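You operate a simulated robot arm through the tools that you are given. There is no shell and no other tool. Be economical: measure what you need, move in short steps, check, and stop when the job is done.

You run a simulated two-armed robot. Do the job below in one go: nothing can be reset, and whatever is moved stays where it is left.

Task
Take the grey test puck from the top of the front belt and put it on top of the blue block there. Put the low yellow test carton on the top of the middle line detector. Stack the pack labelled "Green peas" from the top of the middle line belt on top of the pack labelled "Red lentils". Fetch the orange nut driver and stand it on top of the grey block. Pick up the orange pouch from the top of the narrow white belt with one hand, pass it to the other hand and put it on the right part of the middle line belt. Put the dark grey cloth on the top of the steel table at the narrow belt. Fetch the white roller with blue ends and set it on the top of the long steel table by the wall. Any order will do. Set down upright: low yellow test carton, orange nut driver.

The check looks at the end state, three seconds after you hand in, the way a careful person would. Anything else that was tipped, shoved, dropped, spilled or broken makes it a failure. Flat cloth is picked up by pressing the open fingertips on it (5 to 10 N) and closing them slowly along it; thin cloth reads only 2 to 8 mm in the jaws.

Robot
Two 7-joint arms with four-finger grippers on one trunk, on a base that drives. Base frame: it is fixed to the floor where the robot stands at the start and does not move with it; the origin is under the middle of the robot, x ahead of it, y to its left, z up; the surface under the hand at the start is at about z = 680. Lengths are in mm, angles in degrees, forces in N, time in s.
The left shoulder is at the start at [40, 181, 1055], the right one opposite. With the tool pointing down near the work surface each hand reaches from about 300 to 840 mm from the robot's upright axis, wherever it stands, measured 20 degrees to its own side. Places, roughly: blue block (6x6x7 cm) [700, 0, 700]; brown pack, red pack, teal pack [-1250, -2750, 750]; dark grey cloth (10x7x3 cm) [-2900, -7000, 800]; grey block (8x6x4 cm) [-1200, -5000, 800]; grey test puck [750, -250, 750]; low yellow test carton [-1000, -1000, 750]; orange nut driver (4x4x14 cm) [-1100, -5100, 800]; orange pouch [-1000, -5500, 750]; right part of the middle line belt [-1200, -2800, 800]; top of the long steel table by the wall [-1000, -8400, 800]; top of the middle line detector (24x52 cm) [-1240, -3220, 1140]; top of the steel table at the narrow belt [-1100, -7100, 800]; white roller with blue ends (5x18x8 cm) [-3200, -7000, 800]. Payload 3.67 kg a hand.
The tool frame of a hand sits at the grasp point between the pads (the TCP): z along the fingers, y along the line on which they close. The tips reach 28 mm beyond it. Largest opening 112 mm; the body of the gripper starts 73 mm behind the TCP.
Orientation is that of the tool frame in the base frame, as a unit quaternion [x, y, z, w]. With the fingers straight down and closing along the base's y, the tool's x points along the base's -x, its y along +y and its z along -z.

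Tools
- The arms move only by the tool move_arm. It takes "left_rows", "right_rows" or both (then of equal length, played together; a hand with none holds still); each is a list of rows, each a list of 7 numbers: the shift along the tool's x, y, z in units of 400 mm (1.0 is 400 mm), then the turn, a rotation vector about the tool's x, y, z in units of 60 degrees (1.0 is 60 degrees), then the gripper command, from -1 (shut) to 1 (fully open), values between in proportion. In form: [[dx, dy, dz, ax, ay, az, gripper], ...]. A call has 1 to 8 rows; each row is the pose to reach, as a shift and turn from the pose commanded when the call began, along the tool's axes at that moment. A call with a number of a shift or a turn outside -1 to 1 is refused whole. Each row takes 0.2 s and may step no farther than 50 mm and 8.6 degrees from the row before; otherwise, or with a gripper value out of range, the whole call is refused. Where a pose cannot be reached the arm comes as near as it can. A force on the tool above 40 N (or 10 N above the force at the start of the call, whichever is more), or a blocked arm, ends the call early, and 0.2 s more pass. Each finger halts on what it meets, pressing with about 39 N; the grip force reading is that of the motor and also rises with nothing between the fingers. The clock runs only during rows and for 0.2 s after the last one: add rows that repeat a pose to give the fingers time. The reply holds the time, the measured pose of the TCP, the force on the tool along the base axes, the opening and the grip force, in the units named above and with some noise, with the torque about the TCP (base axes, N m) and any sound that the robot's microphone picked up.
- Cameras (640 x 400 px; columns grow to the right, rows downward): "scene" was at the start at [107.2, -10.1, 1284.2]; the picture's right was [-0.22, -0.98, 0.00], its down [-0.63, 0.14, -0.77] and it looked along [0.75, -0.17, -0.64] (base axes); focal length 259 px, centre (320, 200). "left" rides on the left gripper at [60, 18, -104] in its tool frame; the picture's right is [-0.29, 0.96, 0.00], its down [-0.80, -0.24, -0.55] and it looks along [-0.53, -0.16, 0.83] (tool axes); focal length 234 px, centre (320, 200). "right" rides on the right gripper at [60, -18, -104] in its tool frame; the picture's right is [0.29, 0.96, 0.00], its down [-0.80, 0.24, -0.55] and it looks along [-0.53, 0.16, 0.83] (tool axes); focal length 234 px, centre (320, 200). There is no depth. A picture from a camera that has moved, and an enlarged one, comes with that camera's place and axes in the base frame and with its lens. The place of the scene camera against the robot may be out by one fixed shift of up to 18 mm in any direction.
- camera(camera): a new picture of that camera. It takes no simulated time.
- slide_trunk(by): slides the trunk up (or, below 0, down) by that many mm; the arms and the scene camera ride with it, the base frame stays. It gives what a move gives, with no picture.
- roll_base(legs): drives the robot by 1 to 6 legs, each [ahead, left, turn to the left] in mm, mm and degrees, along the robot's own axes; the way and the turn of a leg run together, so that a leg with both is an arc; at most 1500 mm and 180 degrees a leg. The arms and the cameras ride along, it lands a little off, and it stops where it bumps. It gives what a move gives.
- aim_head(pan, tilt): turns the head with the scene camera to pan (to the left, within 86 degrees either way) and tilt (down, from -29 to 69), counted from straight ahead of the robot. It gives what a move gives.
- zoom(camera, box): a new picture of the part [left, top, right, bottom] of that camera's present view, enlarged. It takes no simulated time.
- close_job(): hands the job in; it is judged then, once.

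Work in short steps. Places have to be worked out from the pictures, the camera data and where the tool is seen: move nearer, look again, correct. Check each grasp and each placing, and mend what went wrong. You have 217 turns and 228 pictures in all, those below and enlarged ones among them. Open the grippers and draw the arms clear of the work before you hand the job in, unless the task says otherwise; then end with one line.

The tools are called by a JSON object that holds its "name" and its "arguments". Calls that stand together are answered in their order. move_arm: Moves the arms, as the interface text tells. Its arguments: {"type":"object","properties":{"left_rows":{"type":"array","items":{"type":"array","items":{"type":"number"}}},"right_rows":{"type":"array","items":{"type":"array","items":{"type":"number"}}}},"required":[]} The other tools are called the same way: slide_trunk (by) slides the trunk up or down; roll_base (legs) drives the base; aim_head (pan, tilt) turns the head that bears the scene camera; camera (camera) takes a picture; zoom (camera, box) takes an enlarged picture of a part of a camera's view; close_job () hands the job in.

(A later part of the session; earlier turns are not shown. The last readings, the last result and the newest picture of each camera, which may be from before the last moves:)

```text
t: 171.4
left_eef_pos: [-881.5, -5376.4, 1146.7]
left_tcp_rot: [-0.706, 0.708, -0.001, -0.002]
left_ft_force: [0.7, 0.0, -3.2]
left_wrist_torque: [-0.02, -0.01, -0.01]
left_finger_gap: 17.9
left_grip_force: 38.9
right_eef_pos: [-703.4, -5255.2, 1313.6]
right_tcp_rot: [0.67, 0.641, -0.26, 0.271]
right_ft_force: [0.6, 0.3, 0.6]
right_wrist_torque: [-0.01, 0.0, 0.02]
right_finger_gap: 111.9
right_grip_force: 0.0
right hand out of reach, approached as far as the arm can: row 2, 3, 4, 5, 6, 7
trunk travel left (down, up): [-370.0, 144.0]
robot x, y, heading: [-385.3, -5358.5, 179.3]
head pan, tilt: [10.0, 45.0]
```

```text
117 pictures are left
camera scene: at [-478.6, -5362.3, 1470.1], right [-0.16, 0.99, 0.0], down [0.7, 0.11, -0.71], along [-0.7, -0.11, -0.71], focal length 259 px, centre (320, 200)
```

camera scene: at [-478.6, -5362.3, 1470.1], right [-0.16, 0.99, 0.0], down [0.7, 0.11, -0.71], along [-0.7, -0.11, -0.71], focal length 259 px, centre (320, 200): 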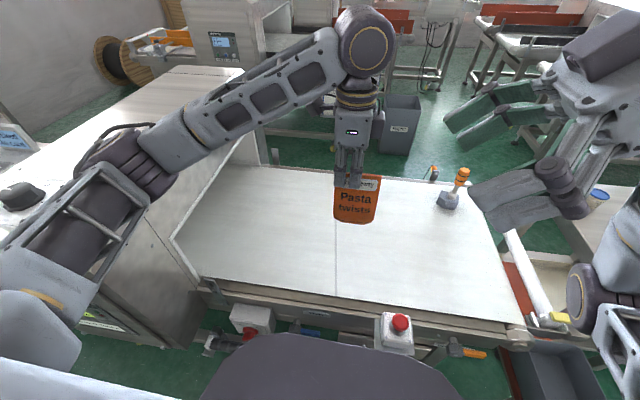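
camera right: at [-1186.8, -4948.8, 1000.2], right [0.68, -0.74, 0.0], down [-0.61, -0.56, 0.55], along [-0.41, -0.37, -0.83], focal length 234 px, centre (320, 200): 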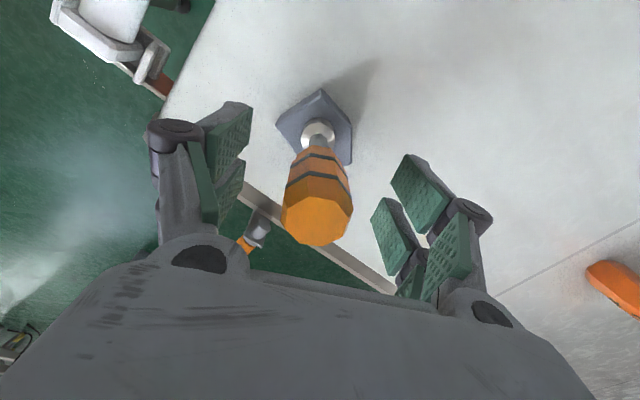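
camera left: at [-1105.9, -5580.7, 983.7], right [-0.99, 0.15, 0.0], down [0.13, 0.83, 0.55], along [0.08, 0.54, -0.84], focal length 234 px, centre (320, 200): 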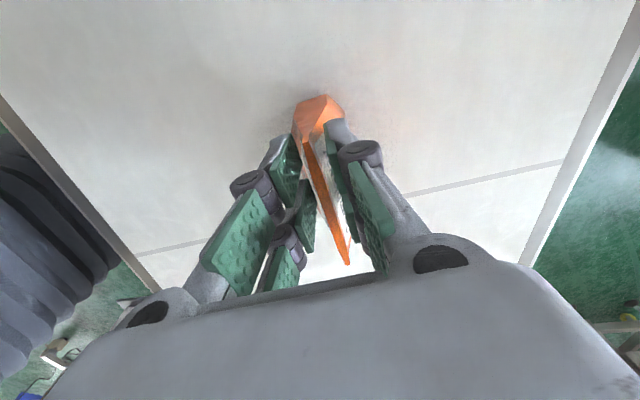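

That orientation is awkward for the right arm. New plan: the left hand turns back to nominal (pouch pointing away), and the right hand comes from the robot side, pitched 60°, to grip the pouch's lower part. I turn both in steps.

{"name": "move_arm", "arguments": {"left_rows": [[0, 0, 0, 0, 0, -0.14, -1], [0, 0, 0, 0, 0, -0.28, -1], [0, 0, 0, 0, 0, -0.42, -1], [0, 0, 0, 0, 0, -0.56, -1], [0, 0, 0, 0, 0, -0.7, -1], [0, 0, 0, 0, 0, -0.84, -1], [0, 0, 0, 0, 0, -0.98, -1]], "right_rows": [[0, 0, 0, 0.085, -0.017, 0.064, 1], [0, 0, 0, 0.17, -0.033, 0.128, 1], [0, 0, 0, 0.255, -0.05, 0.192, 1], [0, 0, 0, 0.34, -0.066, 0.256, 1], [0, 0, 0, 0.425, -0.083, 0.32, 1], [0, 0, 0, 0.51, -0.1, 0.385, 1], [0, 0, 0, 0.59, -0.117, 0.445, 1]]}}

{"name": "camera", "arguments": {"camera": "scene"}}

```text
t: 173.0
left_eef_pos: [-881.2, -5377.6, 1146.3]
left_tcp_rot: [0.963, -0.269, 0.0, 0.003]
left_ft_force: [0.9, -1.2, -1.6]
left_wrist_torque: [0.0, -0.02, -0.03]
left_finger_gap: 17.9
left_grip_force: 39.2
right_eef_pos: [-728.7, -5259.3, 1348.5]
right_tcp_rot: [0.819, 0.359, -0.421, 0.15]
right_ft_force: [0.2, 0.1, 0.6]
right_wrist_torque: [-0.01, -0.03, 0.01]
right_finger_gap: 112.3
right_grip_force: 0.1
right hand out of reach, approached as far as the arm can: row 4, 5, 6, 7
trunk travel left (down, up): [-370.0, 144.0]
robot x, y, heading: [-378.6, -5356.3, 179.1]
head pan, tilt: [10.0, 45.0]
```

```text
116 pictures are left
camera scene: at [-478.4, -5361.3, 1470.1], right [-0.16, 0.99, 0.0], down [0.7, 0.11, -0.71], along [-0.7, -0.11, -0.71], focal length 259 px, centre (320, 200)
```

scene: 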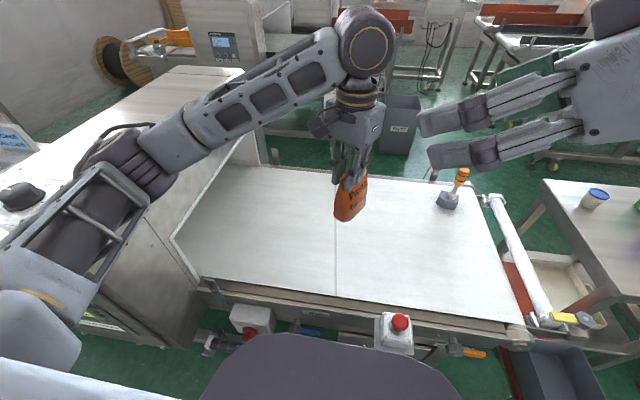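

I carry on turning the right hand while moving it forward and down to the right.

{"name": "move_arm", "arguments": {"left_rows": [[0, 0, 0, 0, 0, -0.13, -1], [0, 0, 0, 0, 0, -0.26, -1], [0, 0, 0, 0, 0, -0.39, -1], [0, 0, 0, 0, 0, -0.5, -1], [0, 0, 0, 0, 0, -0.5, -1], [0, 0, 0, 0, 0, -0.5, -1], [0, 0, 0, 0, 0, -0.5, -1]], "right_rows": [[0.035, -0.033, 0.027, 0.087, -0.013, 0.066, 1], [0.07, -0.066, 0.053, 0.173, -0.025, 0.132, 1], [0.105, -0.1, 0.08, 0.26, -0.038, 0.198, 1], [0.14, -0.13, 0.106, 0.347, -0.051, 0.265, 1], [0.176, -0.164, 0.133, 0.434, -0.064, 0.33, 1], [0.21, -0.197, 0.16, 0.52, -0.076, 0.397, 1], [0.246, -0.23, 0.186, 0.607, -0.089, 0.463, 1]]}}

{"name": "camera", "arguments": {"camera": "scene"}}

```text
t: 174.6
left_eef_pos: [-881.3, -5377.1, 1145.8]
left_tcp_rot: [1.0, -0.01, 0.0, 0.003]
left_ft_force: [0.1, -0.9, -1.7]
left_wrist_torque: [0.01, 0.01, 0.01]
left_finger_gap: 17.7
left_grip_force: 38.6
right_eef_pos: [-856.1, -5215.6, 1260.7]
right_tcp_rot: [0.866, -0.001, -0.5, 0.0]
right_ft_force: [0.6, -0.6, -0.2]
right_wrist_torque: [-0.01, -0.04, -0.03]
right_finger_gap: 112.3
right_grip_force: 0.0
right hand out of reach, approached as far as the arm can: row 1, 2, 3, 4, 5, 6, 7
trunk travel left (down, up): [-370.0, 144.0]
robot x, y, heading: [-384.5, -5358.3, 178.9]
head pan, tilt: [10.0, 45.0]
```

```text
115 pictures are left
camera scene: at [-478.9, -5361.1, 1470.0], right [-0.16, 0.99, 0.0], down [0.7, 0.11, -0.71], along [-0.7, -0.11, -0.71], focal length 259 px, centre (320, 200)
```

scene: 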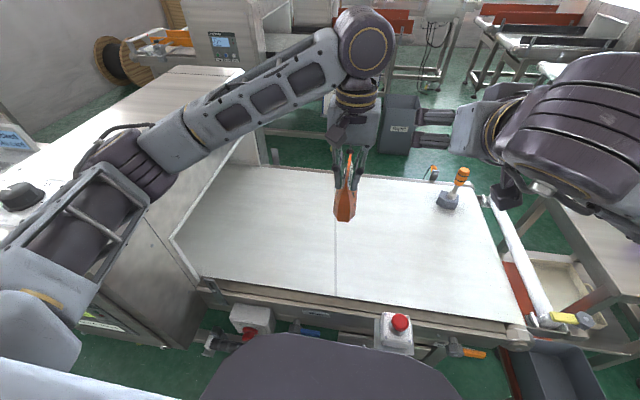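

The right hand now has the planned pitch. A null move shows whether the commanded pose matches the measured one.

{"name": "move_arm", "arguments": {"right_rows": [[0, 0, 0, 0, 0, 0, 1], [0, 0, 0, 0, 0, 0, 1]]}}

{"name": "camera", "arguments": {"camera": "right"}}

```text
t: 175.2
left_eef_pos: [-881.0, -5376.7, 1145.7]
left_tcp_rot: [1.0, -0.011, -0.001, 0.004]
left_ft_force: [0.1, 0.1, -1.7]
left_wrist_torque: [-0.01, -0.06, 0.02]
left_finger_gap: 17.8
left_grip_force: 39.1
right_eef_pos: [-854.3, -5214.7, 1261.0]
right_tcp_rot: [0.866, 0.0, -0.499, 0.001]
right_ft_force: [-0.6, 0.2, -0.3]
right_wrist_torque: [0.0, 0.01, -0.01]
right_finger_gap: 111.9
right_grip_force: 0.1
trunk travel left (down, up): [-370.0, 144.0]
robot x, y, heading: [-379.3, -5355.5, 178.7]
head pan, tilt: [10.0, 45.0]
```

```text
114 pictures are left
camera right: at [-735.0, -5196.6, 1259.9], right [0.15, -0.96, -0.25], down [0.08, -0.24, 0.97], along [-0.99, -0.16, 0.04], focal length 234 px, centre (320, 200)
```

right: 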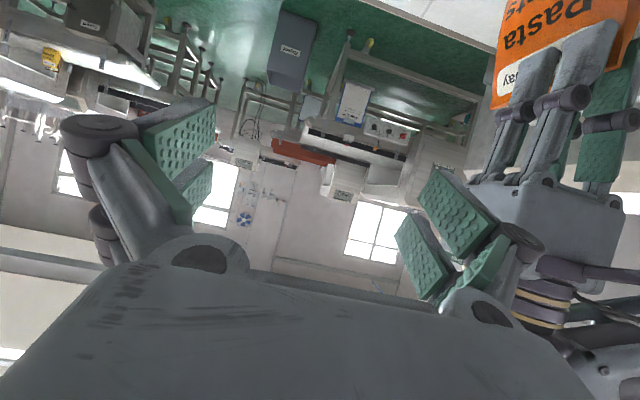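

In sync now. I move the left hand forward first to make room.

{"name": "move_arm", "arguments": {"left_rows": [[-0.09, -0.035, 0, 0, 0, 0, -1], [-0.18, -0.07, 0, 0, 0, 0, -1], [-0.28, -0.105, 0, 0, 0, 0, -1], [-0.375, -0.135, 0, 0, 0, 0, -1], [-0.375, -0.135, 0, 0, 0, 0, -1]]}}

{"name": "move_arm", "arguments": {"right_rows": [[0.036, 0.044, 0.051, 0, 0, 0, 1], [0.071, 0.0875, 0.102, 0, 0, 0, 1], [0.107, 0.131, 0.153, 0, 0, 0, 1], [0.143, 0.175, 0.203, 0, 0, 0, 1], [0.178, 0.219, 0.254, 0, 0, 0, 1], [0.214, 0.2625, 0.305, 0, 0, 0, 1]]}}

{"name": "camera", "arguments": {"camera": "right"}}

{"name": "camera", "arguments": {"camera": "scene"}}

```text
t: 176.4
left_eef_pos: [-1031.1, -5318.1, 1149.0]
left_tcp_rot: [1.0, -0.012, 0.0, 0.004]
left_ft_force: [0.6, -0.5, -2.2]
left_wrist_torque: [0.01, 0.0, -0.03]
left_finger_gap: 18.1
left_grip_force: 38.7
right_eef_pos: [-853.8, -5215.8, 1260.6]
right_tcp_rot: [0.866, 0.0, -0.5, 0.001]
right_ft_force: [0.2, 0.7, 0.4]
right_wrist_torque: [0.01, 0.01, -0.01]
right_finger_gap: 112.0
right_grip_force: 0.1
trunk travel left (down, up): [-370.0, 144.0]
robot x, y, heading: [-383.0, -5359.6, 179.0]
head pan, tilt: [10.0, 45.0]
```

```text
t: 177.8
left_eef_pos: [-1031.8, -5318.9, 1146.5]
left_tcp_rot: [1.0, -0.012, -0.001, 0.003]
left_ft_force: [-0.9, -1.3, -1.5]
left_wrist_torque: [0.03, -0.04, 0.02]
left_finger_gap: 17.8
left_grip_force: 38.7
right_eef_pos: [-918.4, -5324.6, 1125.3]
right_tcp_rot: [0.866, 0.001, -0.5, 0.001]
right_ft_force: [0.5, 0.2, 0.1]
right_wrist_torque: [-0.01, -0.02, 0.01]
right_finger_gap: 111.7
right_grip_force: 0.0
trunk travel left (down, up): [-370.0, 144.0]
robot x, y, heading: [-378.4, -5355.0, 179.0]
head pan, tilt: [10.0, 45.0]
```

```text
113 pictures are left
camera right: at [-797.9, -5306.0, 1123.1], right [0.15, -0.96, -0.25], down [0.08, -0.24, 0.97], along [-0.99, -0.16, 0.04], focal length 234 px, centre (320, 200)
```

right: 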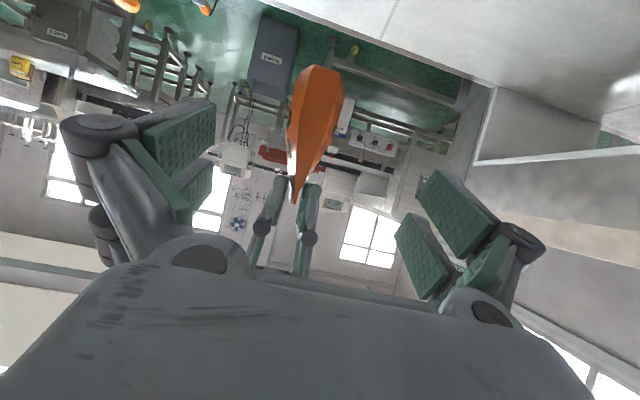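

```text
112 pictures are left
camera scene: at [-479.4, -5361.3, 1470.0], right [-0.16, 0.99, 0.0], down [0.7, 0.11, -0.71], along [-0.7, -0.11, -0.71], focal length 259 px, centre (320, 200)
```

scene: 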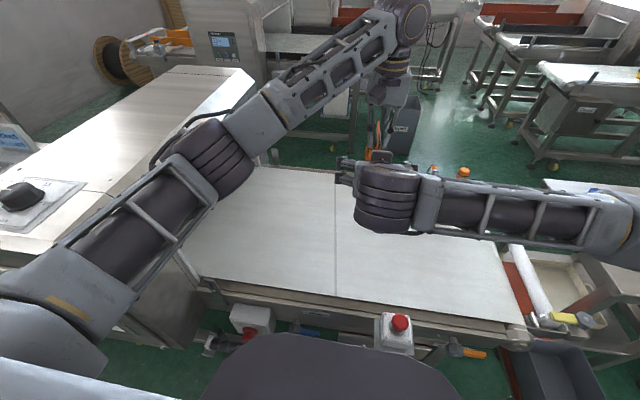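

Clear view: the pouch hangs between. I shift 10 mm to +y and advance the right hand along its axis to the pouch.

{"name": "move_arm", "arguments": {"right_rows": [[0, -0.0265, 0.0, 0, 0, 0, 1], [0, -0.0265, 0.08, 0, 0, 0, 1], [0, -0.0265, 0.16, 0, 0, 0, 1], [0, -0.0265, 0.24, 0, 0, 0, 1], [0, -0.0265, 0.324, 0, 0, 0, 1], [0, -0.0265, 0.324, 0, 0, 0, 1]]}}

{"name": "camera", "arguments": {"camera": "right"}}

{"name": "camera", "arguments": {"camera": "left"}}

```text
t: 179.2
left_eef_pos: [-1029.1, -5319.3, 1149.2]
left_tcp_rot: [1.0, -0.012, -0.001, 0.003]
left_ft_force: [1.2, 0.3, -1.8]
left_wrist_torque: [0.02, -0.03, 0.02]
left_finger_gap: 17.7
left_grip_force: 39.4
right_eef_pos: [-1029.8, -5313.8, 1060.3]
right_tcp_rot: [0.866, 0.0, -0.501, 0.001]
right_ft_force: [0.1, -0.4, 0.0]
right_wrist_torque: [-0.03, 0.0, 0.01]
right_finger_gap: 112.2
right_grip_force: 0.1
trunk travel left (down, up): [-370.0, 144.0]
robot x, y, heading: [-380.2, -5355.1, 179.1]
head pan, tilt: [10.0, 45.0]
```

```text
111 pictures are left
camera right: at [-909.9, -5295.0, 1059.0], right [0.15, -0.96, -0.25], down [0.08, -0.24, 0.97], along [-0.99, -0.16, 0.04], focal length 234 px, centre (320, 200)
```

right: 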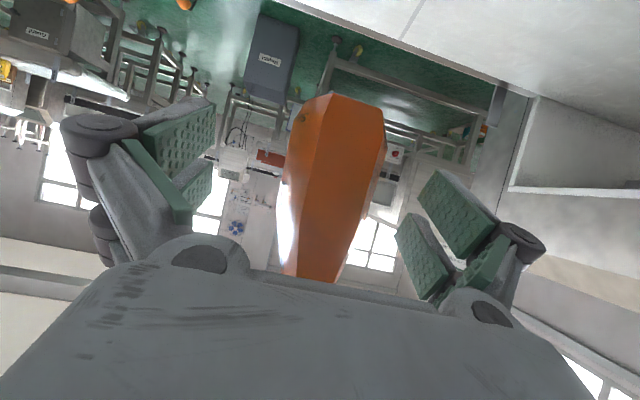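

```text
110 pictures are left
camera left: at [-970.0, -5335.1, 1252.5], right [-0.31, -0.95, 0.01], down [-0.79, 0.26, 0.55], along [-0.53, 0.17, -0.83], focal length 234 px, centre (320, 200)
```

left: 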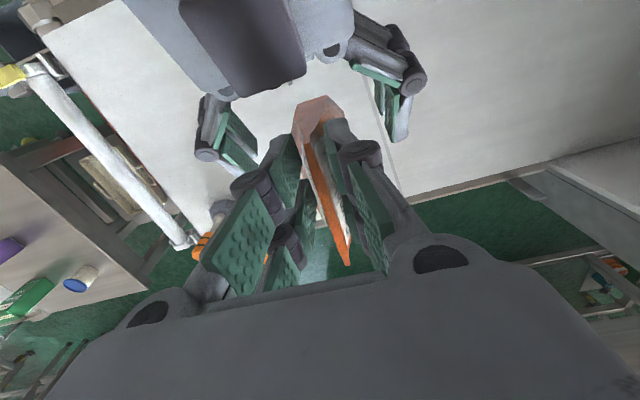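

The pouch lies between the right fingers. I shift 5 mm, then close the right hand gently while the left still holds.

{"name": "move_arm", "arguments": {"right_rows": [[0, 0.013, 0, 0, 0, 0, 0.6], [0, 0.013, 0, 0, 0, 0, 0.2], [0, 0.013, 0, 0, 0, 0, -0.2], [0, 0.013, 0, 0, 0, 0, -0.5], [0, 0.013, 0, 0, 0, 0, -0.7], [0, 0.013, 0, 0, 0, 0, -0.7]]}}

{"name": "camera", "arguments": {"camera": "right"}}

{"name": "camera", "arguments": {"camera": "left"}}

```text
t: 180.6
left_eef_pos: [-1031.0, -5318.7, 1147.9]
left_tcp_rot: [1.0, -0.01, -0.001, 0.003]
left_ft_force: [0.3, -2.8, -0.8]
left_wrist_torque: [-0.1, 0.07, 0.1]
left_finger_gap: 17.5
left_grip_force: 39.3
right_eef_pos: [-1029.6, -5318.3, 1060.4]
right_tcp_rot: [0.866, 0.0, -0.5, 0.001]
right_ft_force: [1.3, 1.9, 0.0]
right_wrist_torque: [-0.09, -0.03, -0.12]
right_finger_gap: 49.3
right_grip_force: 39.0
trunk travel left (down, up): [-370.0, 144.0]
robot x, y, heading: [-381.9, -5356.6, 178.9]
head pan, tilt: [10.0, 45.0]
```

```text
109 pictures are left
camera right: at [-910.1, -5300.6, 1058.8], right [0.15, -0.96, -0.25], down [0.08, -0.24, 0.97], along [-0.99, -0.16, 0.04], focal length 234 px, centre (320, 200)
```

right: 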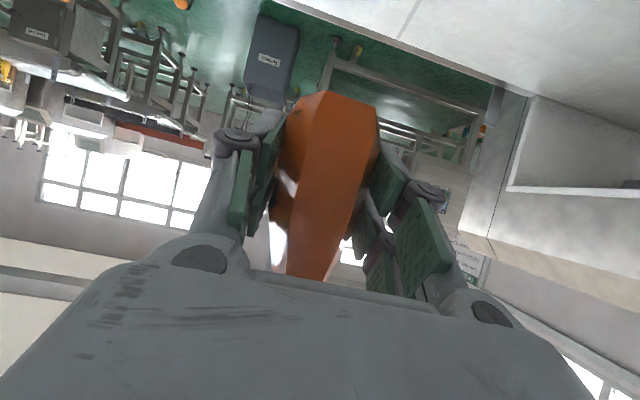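

```text
108 pictures are left
camera left: at [-971.0, -5335.5, 1252.1], right [-0.31, -0.95, 0.01], down [-0.79, 0.26, 0.55], along [-0.53, 0.17, -0.83], focal length 234 px, centre (320, 200)
```

left: 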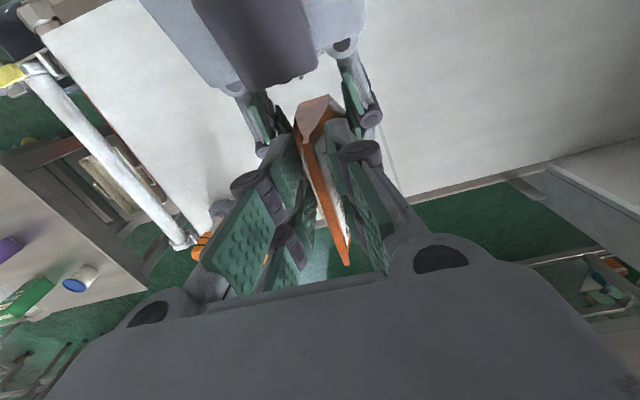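

Both hands hold it. I open the left a little and draw it straight up.

{"name": "move_arm", "arguments": {"left_rows": [[0, 0, 0, 0, 0, 0, -0.5], [0, 0, 0, 0, 0, 0, -0.3], [0, 0, 0, 0, 0, 0, -0.2], [0, 0, -0.08, 0, 0, 0, -0.2], [0, 0, -0.18, 0, 0, 0, -0.2], [0, 0, -0.28, 0, 0, 0, -0.2], [0, 0, -0.38, 0, 0, 0, -0.2]]}}

{"name": "camera", "arguments": {"camera": "left"}}

{"name": "camera", "arguments": {"camera": "right"}}

```text
t: 182.2
left_eef_pos: [-1028.3, -5317.7, 1300.4]
left_tcp_rot: [1.0, -0.011, -0.001, 0.003]
left_ft_force: [1.4, 0.1, -0.3]
left_wrist_torque: [-0.04, 0.04, -0.02]
left_finger_gap: 44.9
left_grip_force: 0.2
right_eef_pos: [-1027.6, -5319.7, 1061.7]
right_tcp_rot: [0.865, 0.001, -0.501, 0.002]
right_ft_force: [-0.5, 0.1, 0.2]
right_wrist_torque: [0.03, -0.09, 0.03]
right_finger_gap: 49.1
right_grip_force: 38.9
trunk travel left (down, up): [-370.0, 144.0]
robot x, y, heading: [-379.8, -5356.1, 179.0]
head pan, tilt: [10.0, 45.0]
```

```text
107 pictures are left
camera left: at [-967.0, -5335.1, 1403.7], right [-0.31, -0.95, 0.01], down [-0.79, 0.26, 0.55], along [-0.53, 0.17, -0.83], focal length 234 px, centre (320, 200)
```

left: 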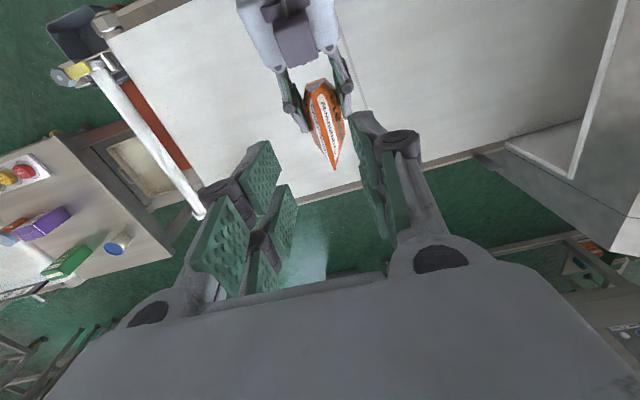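

```text
106 pictures are left
camera right: at [-909.0, -5300.0, 1059.7], right [0.15, -0.96, -0.25], down [0.08, -0.24, 0.97], along [-0.99, -0.16, 0.05], focal length 234 px, centre (320, 200)
```

right: 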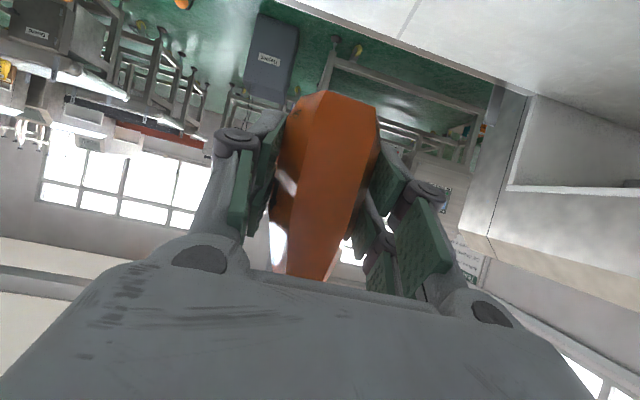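

The pass worked. I draw the left hand back and raise the right with the pouch for travel.

{"name": "move_arm", "arguments": {"left_rows": [[0.05, 0.06, -0.06, 0, 0, 0, 0.2], [0.14, 0.13, -0.08, 0, 0, 0, 0.5], [0.23, 0.2, -0.1, 0, 0, 0, 1], [0.33, 0.27, -0.12, 0, 0, 0, 1], [0.43, 0.34, -0.14, 0, 0, 0, 1], [0.53, 0.41, -0.16, 0, 0, 0, 1], [0.63, 0.48, -0.18, 0, 0, 0, 1], [0.73, 0.55, -0.2, 0, 0, 0, 1]]}}

{"name": "move_arm", "arguments": {"right_rows": [[-0.04, 0, -0.08, 0, 0, 0, -0.7], [-0.08, 0, -0.16, 0, 0, 0, -0.7], [-0.12, 0, -0.24, 0, 0, 0, -0.7], [-0.169, 0, -0.34, 0, 0, 0, -0.7]]}}

{"name": "camera", "arguments": {"camera": "right"}}

```text
t: 184.0
left_eef_pos: [-737.1, -5546.3, 1382.2]
left_tcp_rot: [1.0, -0.012, -0.001, 0.001]
left_ft_force: [1.3, 0.2, 0.8]
left_wrist_torque: [0.0, 0.05, 0.04]
left_finger_gap: 112.1
left_grip_force: 0.0
right_eef_pos: [-1027.0, -5320.4, 1062.9]
right_tcp_rot: [0.865, 0.001, -0.501, 0.001]
right_ft_force: [0.7, 0.0, 0.1]
right_wrist_torque: [-0.02, -0.05, -0.02]
right_finger_gap: 49.1
right_grip_force: 38.8
trunk travel left (down, up): [-370.0, 144.0]
robot x, y, heading: [-379.1, -5356.5, 179.2]
head pan, tilt: [10.0, 45.0]
```

```text
t: 185.0
left_eef_pos: [-739.4, -5546.4, 1381.3]
left_tcp_rot: [1.0, -0.011, -0.003, 0.004]
left_ft_force: [0.5, -0.3, -0.3]
left_wrist_torque: [-0.02, 0.05, 0.02]
left_finger_gap: 112.0
left_grip_force: 0.0
right_eef_pos: [-944.2, -5318.1, 1186.2]
right_tcp_rot: [0.866, 0.001, -0.501, 0.002]
right_ft_force: [0.1, -0.4, -1.6]
right_wrist_torque: [0.0, -0.03, -0.03]
right_finger_gap: 49.1
right_grip_force: 39.4
trunk travel left (down, up): [-370.0, 144.0]
robot x, y, heading: [-382.0, -5358.8, 178.9]
head pan, tilt: [10.0, 45.0]
```

```text
105 pictures are left
camera right: at [-824.8, -5299.1, 1185.1], right [0.15, -0.96, -0.25], down [0.08, -0.24, 0.97], along [-0.99, -0.16, 0.05], focal length 234 px, centre (320, 200)
```

right: 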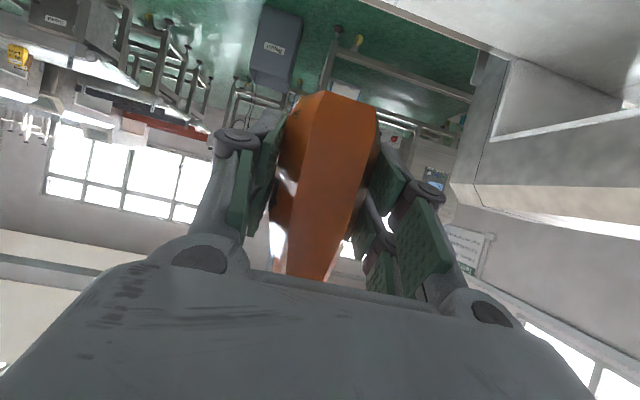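

I back off and strafe right to the middle line's right belt.

{"name": "roll_base", "arguments": {"legs": [[-220, 0, 1], [0, -1250, 0], [0, -1200, 0]]}}

{"name": "aim_head", "arguments": {"pan": 0, "tilt": 40}}

{"name": "camera", "arguments": {"camera": "scene"}}

```text
t: 198.8
left_eef_pos: [-538.5, -3086.6, 1380.9]
left_tcp_rot: [1.0, 0.009, 0.0, 0.003]
left_ft_force: [0.2, -0.5, -0.1]
left_wrist_torque: [-0.02, 0.01, -0.01]
left_finger_gap: 112.0
left_grip_force: 0.0
right_eef_pos: [-752.9, -2869.5, 1184.6]
right_tcp_rot: [0.865, 0.018, -0.501, 0.012]
right_ft_force: [0.4, 0.4, -2.2]
right_wrist_torque: [0.01, -0.05, -0.01]
right_finger_gap: 49.1
right_grip_force: 39.2
trunk travel left (down, up): [-370.0, 144.0]
robot x, y, heading: [-186.2, -2884.4, -178.9]
head pan, tilt: [10.0, 45.0]
```

```text
t: 199.5
left_eef_pos: [-538.6, -3087.4, 1381.0]
left_tcp_rot: [1.0, 0.008, -0.002, 0.004]
left_ft_force: [-0.1, -0.4, 0.7]
left_wrist_torque: [0.04, 0.0, 0.01]
left_finger_gap: 111.9
left_grip_force: 0.1
right_eef_pos: [-752.8, -2867.6, 1185.3]
right_tcp_rot: [0.866, 0.018, -0.5, 0.012]
right_ft_force: [0.7, 0.1, -2.3]
right_wrist_torque: [0.03, -0.04, -0.01]
right_finger_gap: 49.2
right_grip_force: 38.3
trunk travel left (down, up): [-370.0, 144.0]
robot x, y, heading: [-187.6, -2882.6, -178.7]
head pan, tilt: [0.0, 40.0]
```

```text
104 pictures are left
camera scene: at [-288.7, -2879.0, 1477.3], right [-0.02, 1.0, 0.0], down [0.64, 0.01, -0.77], along [-0.77, -0.02, -0.64], focal length 259 px, centre (320, 200)
```

scene: 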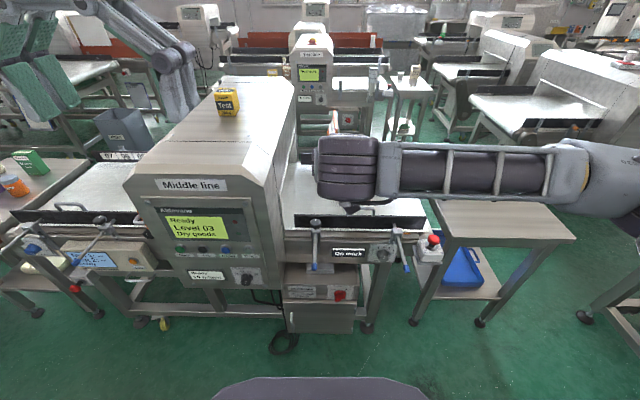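

I place it in the free spot at about (-1150, -2920). I drive in with the pouch held high.

{"name": "roll_base", "arguments": {"legs": [[0, 60, -1.2], [275, 0, 0]]}}

{"name": "aim_head", "arguments": {"pan": -5, "tilt": 50}}

{"name": "camera", "arguments": {"camera": "scene"}}

{"name": "camera", "arguments": {"camera": "left"}}

```text
t: 202.1
left_eef_pos: [-811.9, -3139.8, 1382.1]
left_tcp_rot: [1.0, -0.002, 0.0, 0.004]
left_ft_force: [-0.6, -0.2, 0.2]
left_wrist_torque: [0.0, 0.03, 0.02]
left_finger_gap: 112.1
left_grip_force: 0.0
right_eef_pos: [-1021.1, -2917.5, 1186.8]
right_tcp_rot: [0.866, 0.009, -0.501, 0.007]
right_ft_force: [0.7, 0.2, -1.3]
right_wrist_torque: [0.0, -0.05, 0.01]
right_finger_gap: 49.1
right_grip_force: 39.8
trunk travel left (down, up): [-370.0, 144.0]
robot x, y, heading: [-457.5, -2943.7, -180.0]
head pan, tilt: [0.0, 40.0]
```

```text
t: 202.8
left_eef_pos: [-814.5, -3140.2, 1380.4]
left_tcp_rot: [1.0, -0.002, -0.001, 0.004]
left_ft_force: [-0.4, -0.1, -0.1]
left_wrist_torque: [0.02, -0.03, 0.02]
left_finger_gap: 111.8
left_grip_force: 0.0
right_eef_pos: [-1023.1, -2917.9, 1185.9]
right_tcp_rot: [0.866, 0.009, -0.5, 0.006]
right_ft_force: [0.5, 0.5, -1.7]
right_wrist_torque: [0.01, -0.07, 0.0]
right_finger_gap: 49.3
right_grip_force: 39.1
trunk travel left (down, up): [-370.0, 144.0]
robot x, y, heading: [-456.9, -2944.8, -179.8]
head pan, tilt: [-5.0, 50.0]
```

```text
103 pictures are left
camera scene: at [-551.9, -2930.1, 1463.1], right [0.09, 1.0, 0.0], down [0.76, -0.07, -0.64], along [-0.64, 0.05, -0.77], focal length 259 px, centre (320, 200)
```

scene: 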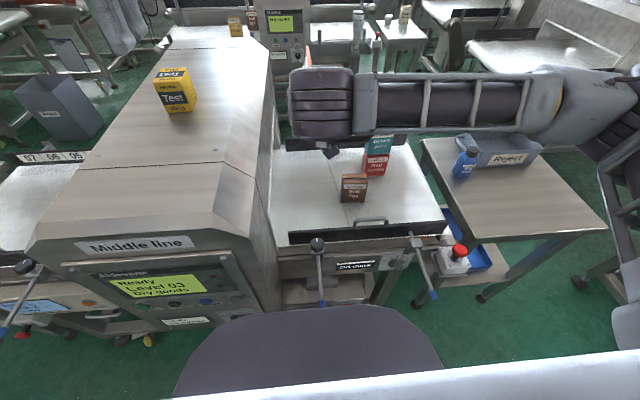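

```text
102 pictures are left
camera left: at [-753.1, -3156.2, 1485.1], right [-0.29, -0.96, 0.01], down [-0.8, 0.25, 0.55], along [-0.53, 0.16, -0.83], focal length 234 px, centre (320, 200)
```

left: 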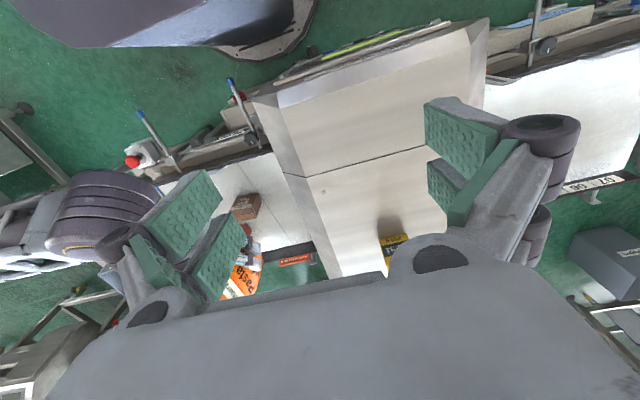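

The forearm sticks out far sideways. I back up 70 mm and raise the trunk so the arm reaches out straighter, then extend at height.

{"name": "roll_base", "arguments": {"legs": [[-70, 0, 0]]}}

{"name": "slide_trunk", "arguments": {"by": 60}}

{"name": "move_arm", "arguments": {"right_rows": [[-0.03, 0, 0.1, 0, 0, 0, -0.7], [-0.07, 0, 0.2, 0, 0, 0, -0.7], [-0.12, 0, 0.29, 0, 0, 0, -0.7], [-0.18, 0, 0.36, 0, 0, 0, -0.7], [-0.25, 0, 0.433, 0, 0, 0, -0.7]]}}

{"name": "camera", "arguments": {"camera": "scene"}}

```text
t: 203.8
left_eef_pos: [-745.5, -3139.9, 1380.5]
left_tcp_rot: [1.0, -0.001, 0.0, 0.004]
left_ft_force: [0.7, 0.0, 0.4]
left_wrist_torque: [0.06, -0.02, 0.0]
left_finger_gap: 111.8
left_grip_force: 0.0
right_eef_pos: [-956.1, -2916.7, 1184.0]
right_tcp_rot: [0.867, 0.009, -0.499, 0.006]
right_ft_force: [0.4, -0.8, -2.9]
right_wrist_torque: [-0.02, -0.04, -0.01]
right_finger_gap: 49.4
right_grip_force: 39.3
trunk travel left (down, up): [-370.0, 144.0]
robot x, y, heading: [-386.8, -2945.3, -180.2]
head pan, tilt: [-5.0, 50.0]
```

```text
t: 204.8
left_eef_pos: [-744.6, -3139.1, 1441.1]
left_tcp_rot: [1.0, -0.001, -0.001, 0.004]
left_ft_force: [0.2, 0.7, 0.6]
left_wrist_torque: [0.01, -0.02, -0.02]
left_finger_gap: 111.8
left_grip_force: 0.0
right_eef_pos: [-955.6, -2917.9, 1244.7]
right_tcp_rot: [0.866, 0.008, -0.499, 0.005]
right_ft_force: [-0.5, -1.1, -2.0]
right_wrist_torque: [-0.04, -0.03, 0.01]
right_finger_gap: 49.2
right_grip_force: 39.2
trunk travel left (down, up): [-430.0, 84.0]
robot x, y, heading: [-389.5, -2943.4, -179.7]
head pan, tilt: [-5.0, 50.0]
```

```text
t: 206.0
left_eef_pos: [-744.5, -3141.2, 1441.5]
left_tcp_rot: [1.0, 0.0, 0.0, 0.004]
left_ft_force: [0.7, -0.6, 0.1]
left_wrist_torque: [0.0, -0.03, 0.03]
left_finger_gap: 111.7
left_grip_force: 0.0
right_eef_pos: [-1154.5, -2924.8, 1248.7]
right_tcp_rot: [0.866, 0.01, -0.5, 0.007]
right_ft_force: [-0.2, -0.3, -1.7]
right_wrist_torque: [-0.02, -0.04, -0.01]
right_finger_gap: 49.0
right_grip_force: 38.8
trunk travel left (down, up): [-430.0, 84.0]
robot x, y, heading: [-391.2, -2944.3, -179.8]
head pan, tilt: [-5.0, 50.0]
```

```text
101 pictures are left
camera scene: at [-483.4, -2931.0, 1523.8], right [0.09, 1.0, 0.0], down [0.76, -0.06, -0.64], along [-0.64, 0.06, -0.77], focal length 259 px, centre (320, 200)
```

scene: 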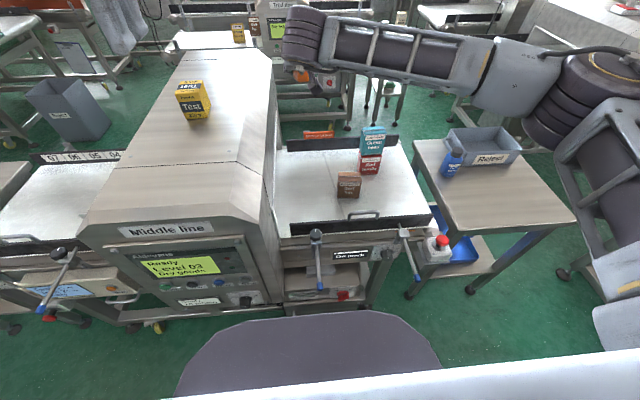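

I lower 150 mm and watch the elbow.

{"name": "move_arm", "arguments": {"right_rows": [[0.08, 0, 0.047, 0, 0, 0, -0.7], [0.16, 0, 0.094, 0, 0, 0, -0.7], [0.24, 0, 0.14, 0, 0, 0, -0.7], [0.325, 0, 0.1875, 0, 0, 0, -0.7]]}}

{"name": "camera", "arguments": {"camera": "scene"}}

{"name": "camera", "arguments": {"camera": "left"}}

```text
t: 207.0
left_eef_pos: [-745.0, -3139.8, 1441.4]
left_tcp_rot: [1.0, -0.001, 0.0, 0.004]
left_ft_force: [-0.6, 0.2, 0.5]
left_wrist_torque: [0.01, 0.01, 0.03]
left_finger_gap: 112.0
left_grip_force: 0.0
right_eef_pos: [-1155.3, -2920.1, 1093.3]
right_tcp_rot: [0.866, 0.008, -0.5, 0.006]
right_ft_force: [0.4, -0.7, -1.5]
right_wrist_torque: [0.02, -0.08, 0.02]
right_finger_gap: 49.0
right_grip_force: 38.8
trunk travel left (down, up): [-430.0, 84.0]
robot x, y, heading: [-385.3, -2943.2, -180.1]
head pan, tilt: [-5.0, 50.0]
```

```text
100 pictures are left
camera scene: at [-482.8, -2929.7, 1523.8], right [0.09, 1.0, 0.0], down [0.76, -0.07, -0.64], along [-0.64, 0.05, -0.77], focal length 259 px, centre (320, 200)
```

scene: 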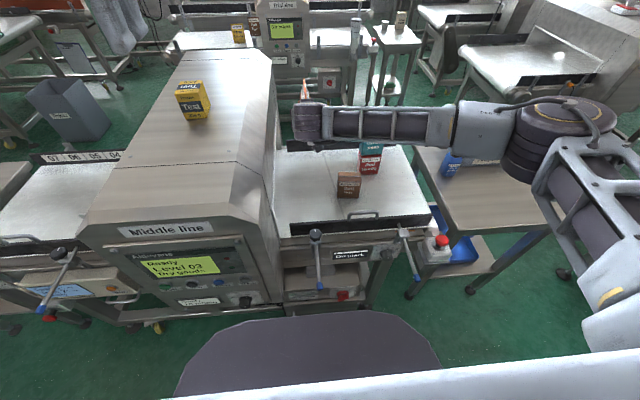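

```text
99 pictures are left
camera left: at [-684.2, -3155.7, 1545.8], right [-0.29, -0.96, 0.01], down [-0.8, 0.25, 0.55], along [-0.53, 0.15, -0.83], focal length 234 px, centre (320, 200)
```

left: 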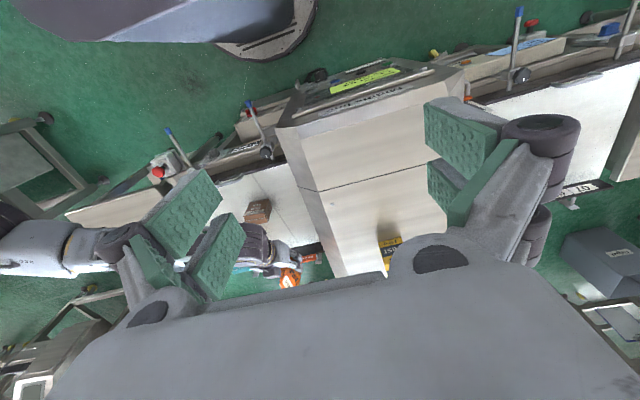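

Clear so far. I lower to about TCP 860.

{"name": "move_arm", "arguments": {"right_rows": [[0.084, 0, 0.0485, 0, 0, 0, -0.7], [0.168, 0, 0.097, 0, 0, 0, -0.7], [0.252, 0, 0.1455, 0, 0, 0, -0.7], [0.336, 0, 0.194, 0, 0, 0, -0.7], [0.42, 0, 0.2425, 0, 0, 0, -0.7], [0.504, 0, 0.291, 0, 0, 0, -0.7]]}}

{"name": "camera", "arguments": {"camera": "scene"}}

{"name": "camera", "arguments": {"camera": "right"}}

```text
t: 208.4
left_eef_pos: [-745.1, -3140.8, 1441.3]
left_tcp_rot: [1.0, -0.002, 0.0, 0.004]
left_ft_force: [0.0, -0.2, 0.6]
left_wrist_torque: [0.02, -0.02, -0.02]
left_finger_gap: 112.2
left_grip_force: 0.1
right_eef_pos: [-1153.7, -2921.0, 861.8]
right_tcp_rot: [0.866, 0.009, -0.501, 0.007]
right_ft_force: [-0.1, 0.3, -1.8]
right_wrist_torque: [-0.03, -0.1, 0.04]
right_finger_gap: 49.5
right_grip_force: 39.1
trunk travel left (down, up): [-430.0, 84.0]
robot x, y, heading: [-387.5, -2940.5, -179.8]
head pan, tilt: [-5.0, 50.0]
```

```text
98 pictures are left
camera scene: at [-482.5, -2930.7, 1523.8], right [0.09, 1.0, 0.0], down [0.76, -0.07, -0.64], along [-0.64, 0.06, -0.77], focal length 259 px, centre (320, 200)
```

scene: 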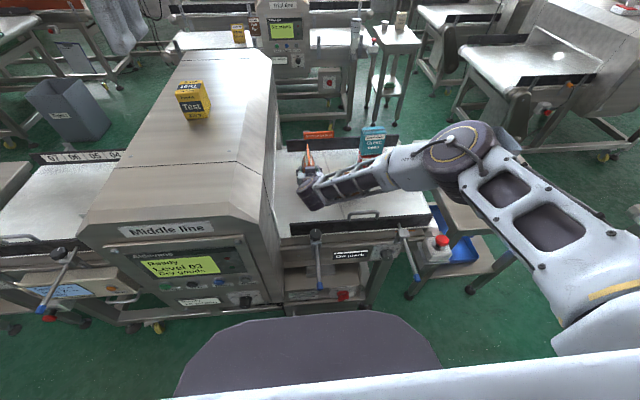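

```text
97 pictures are left
camera right: at [-1035.7, -2899.1, 860.8], right [0.16, -0.95, -0.25], down [0.09, -0.24, 0.97], along [-0.98, -0.18, 0.04], focal length 234 px, centre (320, 200)
```

right: 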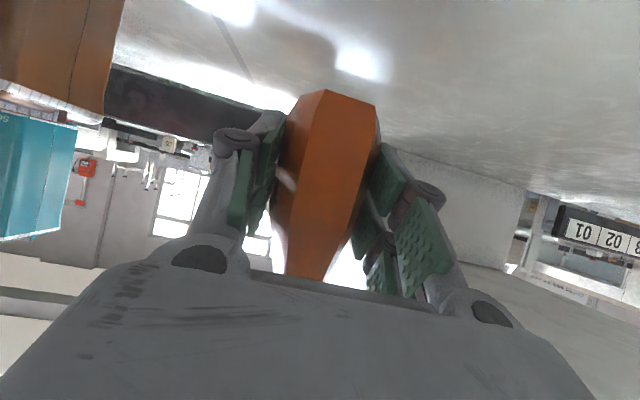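

The elbow is up and clear. I lower 40 mm more, then creep.

{"name": "move_arm", "arguments": {"right_rows": [[0.045, 0, 0.026, 0, 0, 0, -0.7], [0.0866, 0, 0.05, 0, 0, 0, -0.7], [0.1, 0, 0.0577, 0, 0, 0, -0.7], [0.11, 0, 0.0635, 0, 0, 0, -0.7]]}}

{"name": "camera", "arguments": {"camera": "right"}}

```text
t: 209.4
left_eef_pos: [-745.4, -3140.4, 1442.8]
left_tcp_rot: [1.0, -0.001, 0.0, 0.003]
left_ft_force: [0.5, 0.2, -0.3]
left_wrist_torque: [0.02, -0.03, 0.01]
left_finger_gap: 112.0
left_grip_force: 0.1
right_eef_pos: [-1152.8, -2922.4, 810.8]
right_tcp_rot: [0.866, 0.01, -0.5, 0.006]
right_ft_force: [0.0, 0.6, -1.1]
right_wrist_torque: [-0.01, -0.04, 0.0]
right_finger_gap: 49.2
right_grip_force: 39.2
trunk travel left (down, up): [-430.0, 84.0]
robot x, y, heading: [-387.3, -2946.2, -179.7]
head pan, tilt: [-5.0, 50.0]
```

```text
96 pictures are left
camera right: at [-1035.0, -2900.7, 810.6], right [0.17, -0.95, -0.25], down [0.09, -0.24, 0.97], along [-0.98, -0.18, 0.04], focal length 234 px, centre (320, 200)
```

right: 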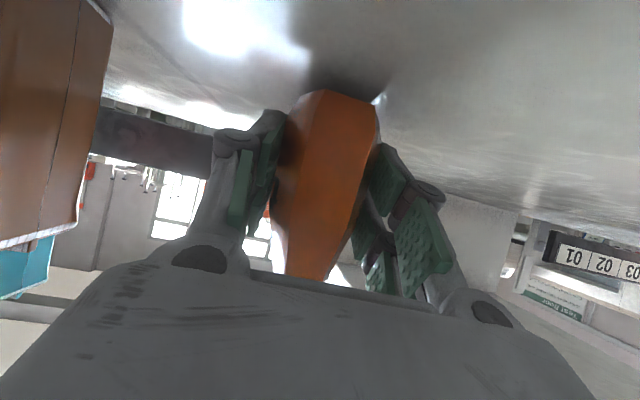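

Close to the belt. I creep on in 3 mm steps.

{"name": "move_arm", "arguments": {"right_rows": [[0.0065, 0, 0.00375, 0, 0, 0, -0.7], [0.013, 0, 0.0075, 0, 0, 0, -0.7], [0.0195, 0, 0.01125, 0, 0, 0, -0.7]]}}

```text
t: 210.2
left_eef_pos: [-744.5, -3140.3, 1441.9]
left_tcp_rot: [1.0, -0.001, -0.001, 0.004]
left_ft_force: [-0.2, 0.2, 0.7]
left_wrist_torque: [0.0, -0.01, -0.01]
left_finger_gap: 112.1
left_grip_force: 0.0
right_eef_pos: [-1153.9, -2921.7, 803.4]
right_tcp_rot: [0.866, 0.009, -0.5, 0.006]
right_ft_force: [-0.3, -0.2, -1.9]
right_wrist_torque: [0.06, -0.02, 0.03]
right_finger_gap: 49.1
right_grip_force: 38.8
trunk travel left (down, up): [-430.0, 84.0]
robot x, y, heading: [-391.5, -2943.4, -179.8]
head pan, tilt: [-5.0, 50.0]
```

{"name": "move_arm", "arguments": {"right_rows": [[0.0065, 0, 0.00375, 0, 0, 0, -0.7], [0.013, 0, 0.0075, 0, 0, 0, -0.7], [0.0195, 0, 0.01125, 0, 0, 0, -0.7]]}}

{"name": "camera", "arguments": {"camera": "right"}}

```text
t: 211.0
left_eef_pos: [-739.0, -3139.2, 1443.8]
left_tcp_rot: [1.0, -0.002, -0.002, 0.003]
left_ft_force: [-0.2, 0.3, -0.2]
left_wrist_torque: [-0.02, 0.04, -0.02]
left_finger_gap: 111.9
left_grip_force: 0.2
right_eef_pos: [-1154.7, -2921.6, 801.6]
right_tcp_rot: [0.863, 0.009, -0.504, 0.006]
right_ft_force: [5.8, 4.1, 31.3]
right_wrist_torque: [0.26, -0.68, -0.07]
right_finger_gap: 49.4
right_grip_force: 39.0
trunk travel left (down, up): [-430.0, 84.0]
robot x, y, heading: [-389.5, -2945.4, -179.9]
head pan, tilt: [-5.0, 50.0]
```

```text
95 pictures are left
camera right: at [-1035.1, -2900.1, 799.2], right [0.16, -0.95, -0.25], down [0.1, -0.24, 0.97], along [-0.98, -0.18, 0.05], focal length 234 px, centre (320, 200)
```

right: 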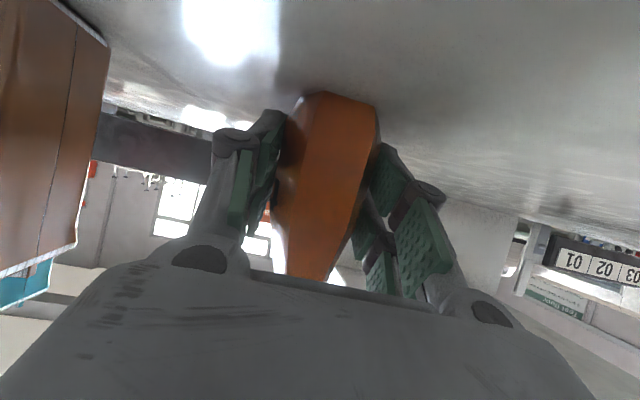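

Contact with the belt. I ease up 3 mm, open slowly and look.

{"name": "move_arm", "arguments": {"right_rows": [[-0.0085, 0, -0.005, 0, 0, 0, -0.7], [-0.0085, 0, -0.005, 0, 0, 0, -0.05], [-0.0085, 0, -0.005, 0, 0, 0, 0.1], [-0.0085, 0, -0.005, 0, 0, 0, 0.4], [-0.0085, 0, -0.005, 0, 0, 0, 0.6]]}}

{"name": "camera", "arguments": {"camera": "right"}}

{"name": "zoom", "arguments": {"camera": "scene", "box": [240, 100, 480, 250]}}

```text
t: 212.2
left_eef_pos: [-743.1, -3139.7, 1443.1]
left_tcp_rot: [1.0, 0.0, 0.0, 0.003]
left_ft_force: [0.1, -0.7, 0.0]
left_wrist_torque: [0.0, 0.01, 0.0]
left_finger_gap: 111.8
left_grip_force: 0.0
right_eef_pos: [-1154.9, -2921.6, 799.2]
right_tcp_rot: [0.866, 0.009, -0.499, 0.006]
right_ft_force: [0.2, 0.4, -0.1]
right_wrist_torque: [0.0, -0.01, -0.02]
right_finger_gap: 89.5
right_grip_force: 0.1
trunk travel left (down, up): [-430.0, 84.0]
robot x, y, heading: [-387.9, -2948.4, -180.0]
head pan, tilt: [-5.0, 50.0]
```

```text
94 pictures are left
camera right: at [-1035.3, -2900.8, 797.4], right [0.17, -0.95, -0.25], down [0.09, -0.24, 0.97], along [-0.98, -0.18, 0.04], focal length 234 px, centre (320, 200)
```

right: 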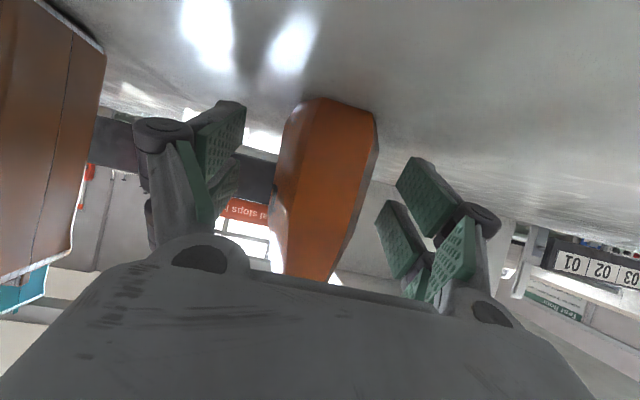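

```text
2.67 times, centred on (360, 175) of scene
camera zoom: at [-481.7, -2930.2, 1523.9], right [0.09, 1.0, 0.0], down [0.76, -0.07, -0.64], along [-0.64, 0.05, -0.77], focal length 690 px, centre (213, 267)
```

zoom: 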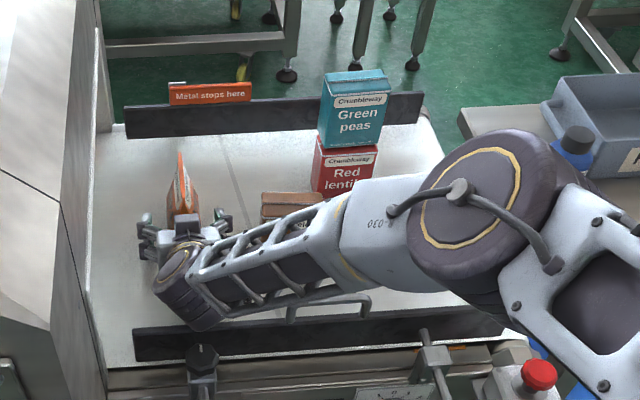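

The pouch stands on its own. I withdraw along the hand's axis and then up.

{"name": "move_arm", "arguments": {"right_rows": [[0, 0, -0.08, 0, 0, 0, 0.6], [0, 0, -0.17, 0, 0, 0, 0.6], [0, 0, -0.27, 0, 0, 0, 0.6], [-0.08, 0, -0.33, 0, 0, 0, 0.6], [-0.16, 0, -0.39, 0, 0, 0, 0.6], [-0.24, 0, -0.45, 0, 0, 0, 0.6], [-0.33, 0, -0.5, 0, 0, 0, 0.6], [-0.42, 0, -0.55, 0, 0, 0, 0.6]]}}

{"name": "camera", "arguments": {"camera": "scene"}}

```text
t: 212.9
left_eef_pos: [-749.2, -3140.7, 1441.0]
left_tcp_rot: [1.0, 0.0, 0.0, 0.004]
left_ft_force: [0.1, 0.4, -0.6]
left_wrist_torque: [-0.03, 0.02, -0.01]
left_finger_gap: 112.0
left_grip_force: 0.1
right_eef_pos: [-1112.9, -2914.4, 841.0]
right_tcp_rot: [0.859, 0.004, -0.513, 0.002]
right_ft_force: [-7.1, -0.5, 1.5]
right_wrist_torque: [-0.02, -0.39, 0.06]
right_finger_gap: 89.4
right_grip_force: 0.3
trunk travel left (down, up): [-430.0, 84.0]
robot x, y, heading: [-390.2, -2948.4, -179.9]
head pan, tilt: [-5.0, 50.0]
stopped in row 3 (right hand): the force on the tool passed its limit at 109 N (the readings are from after the stop); the commanded pose is now the measured one
```

```text
92 pictures are left
camera scene: at [-487.5, -2931.0, 1523.7], right [0.08, 1.0, 0.0], down [0.77, -0.06, -0.64], along [-0.64, 0.05, -0.77], focal length 259 px, centre (320, 200)
```

scene: 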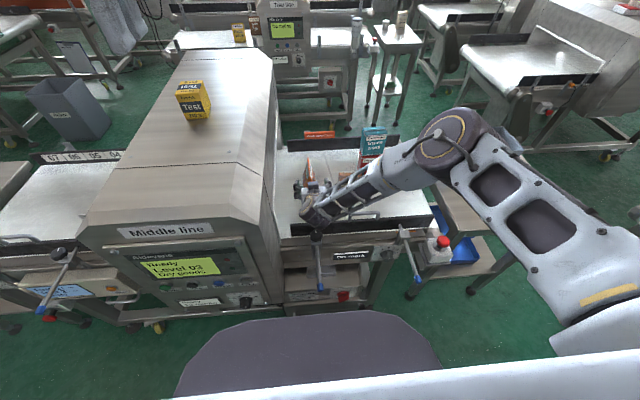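

The wrist met something behind it, probably a lever knob by the front rail. I go straight up instead.

{"name": "move_arm", "arguments": {"right_rows": [[-0.04, 0, -0.02, 0, 0, 0, 0.7], [-0.1, 0, -0.055, 0, 0, 0, 0.7], [-0.18, 0, -0.1, 0, 0, 0, 0.7], [-0.26, 0, -0.15, 0, 0, 0, 0.7], [-0.34, 0, -0.197, 0, 0, 0, 0.7], [-0.42, 0, -0.243, 0, 0, 0, 0.7], [-0.5, 0, -0.29, 0, 0, 0, 0.7]]}}

{"name": "camera", "arguments": {"camera": "scene"}}

```text
t: 213.1
left_eef_pos: [-740.4, -3141.2, 1444.3]
left_tcp_rot: [1.0, -0.002, -0.004, 0.003]
left_ft_force: [0.1, -0.2, -0.1]
left_wrist_torque: [0.0, 0.07, 0.01]
left_finger_gap: 111.9
left_grip_force: 0.0
right_eef_pos: [-1111.3, -2912.9, 849.9]
right_tcp_rot: [0.856, 0.004, -0.518, 0.001]
right_ft_force: [-5.3, 0.0, 5.7]
right_wrist_torque: [0.08, -0.73, 0.18]
right_finger_gap: 95.4
right_grip_force: 0.0
trunk travel left (down, up): [-430.0, 84.0]
robot x, y, heading: [-390.4, -2949.3, -179.7]
head pan, tilt: [-5.0, 50.0]
stopped in row 1 (right hand): the force on the tool passed its limit at 45 N (the readings are from after the stop); the commanded pose is now the measured one
```

```text
91 pictures are left
camera scene: at [-479.3, -2930.1, 1524.3], right [0.08, 1.0, 0.0], down [0.76, -0.06, -0.64], along [-0.64, 0.05, -0.77], focal length 259 px, centre (320, 200)
```

scene: 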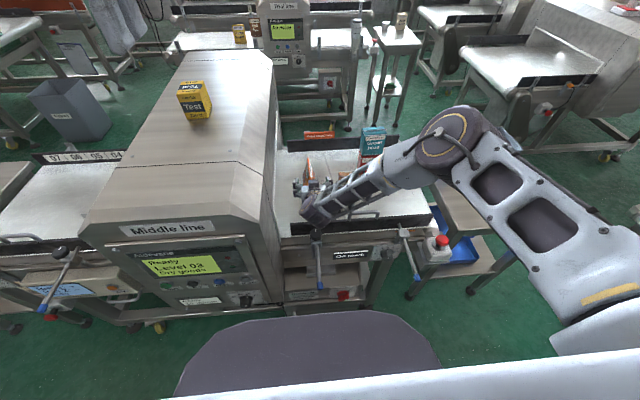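

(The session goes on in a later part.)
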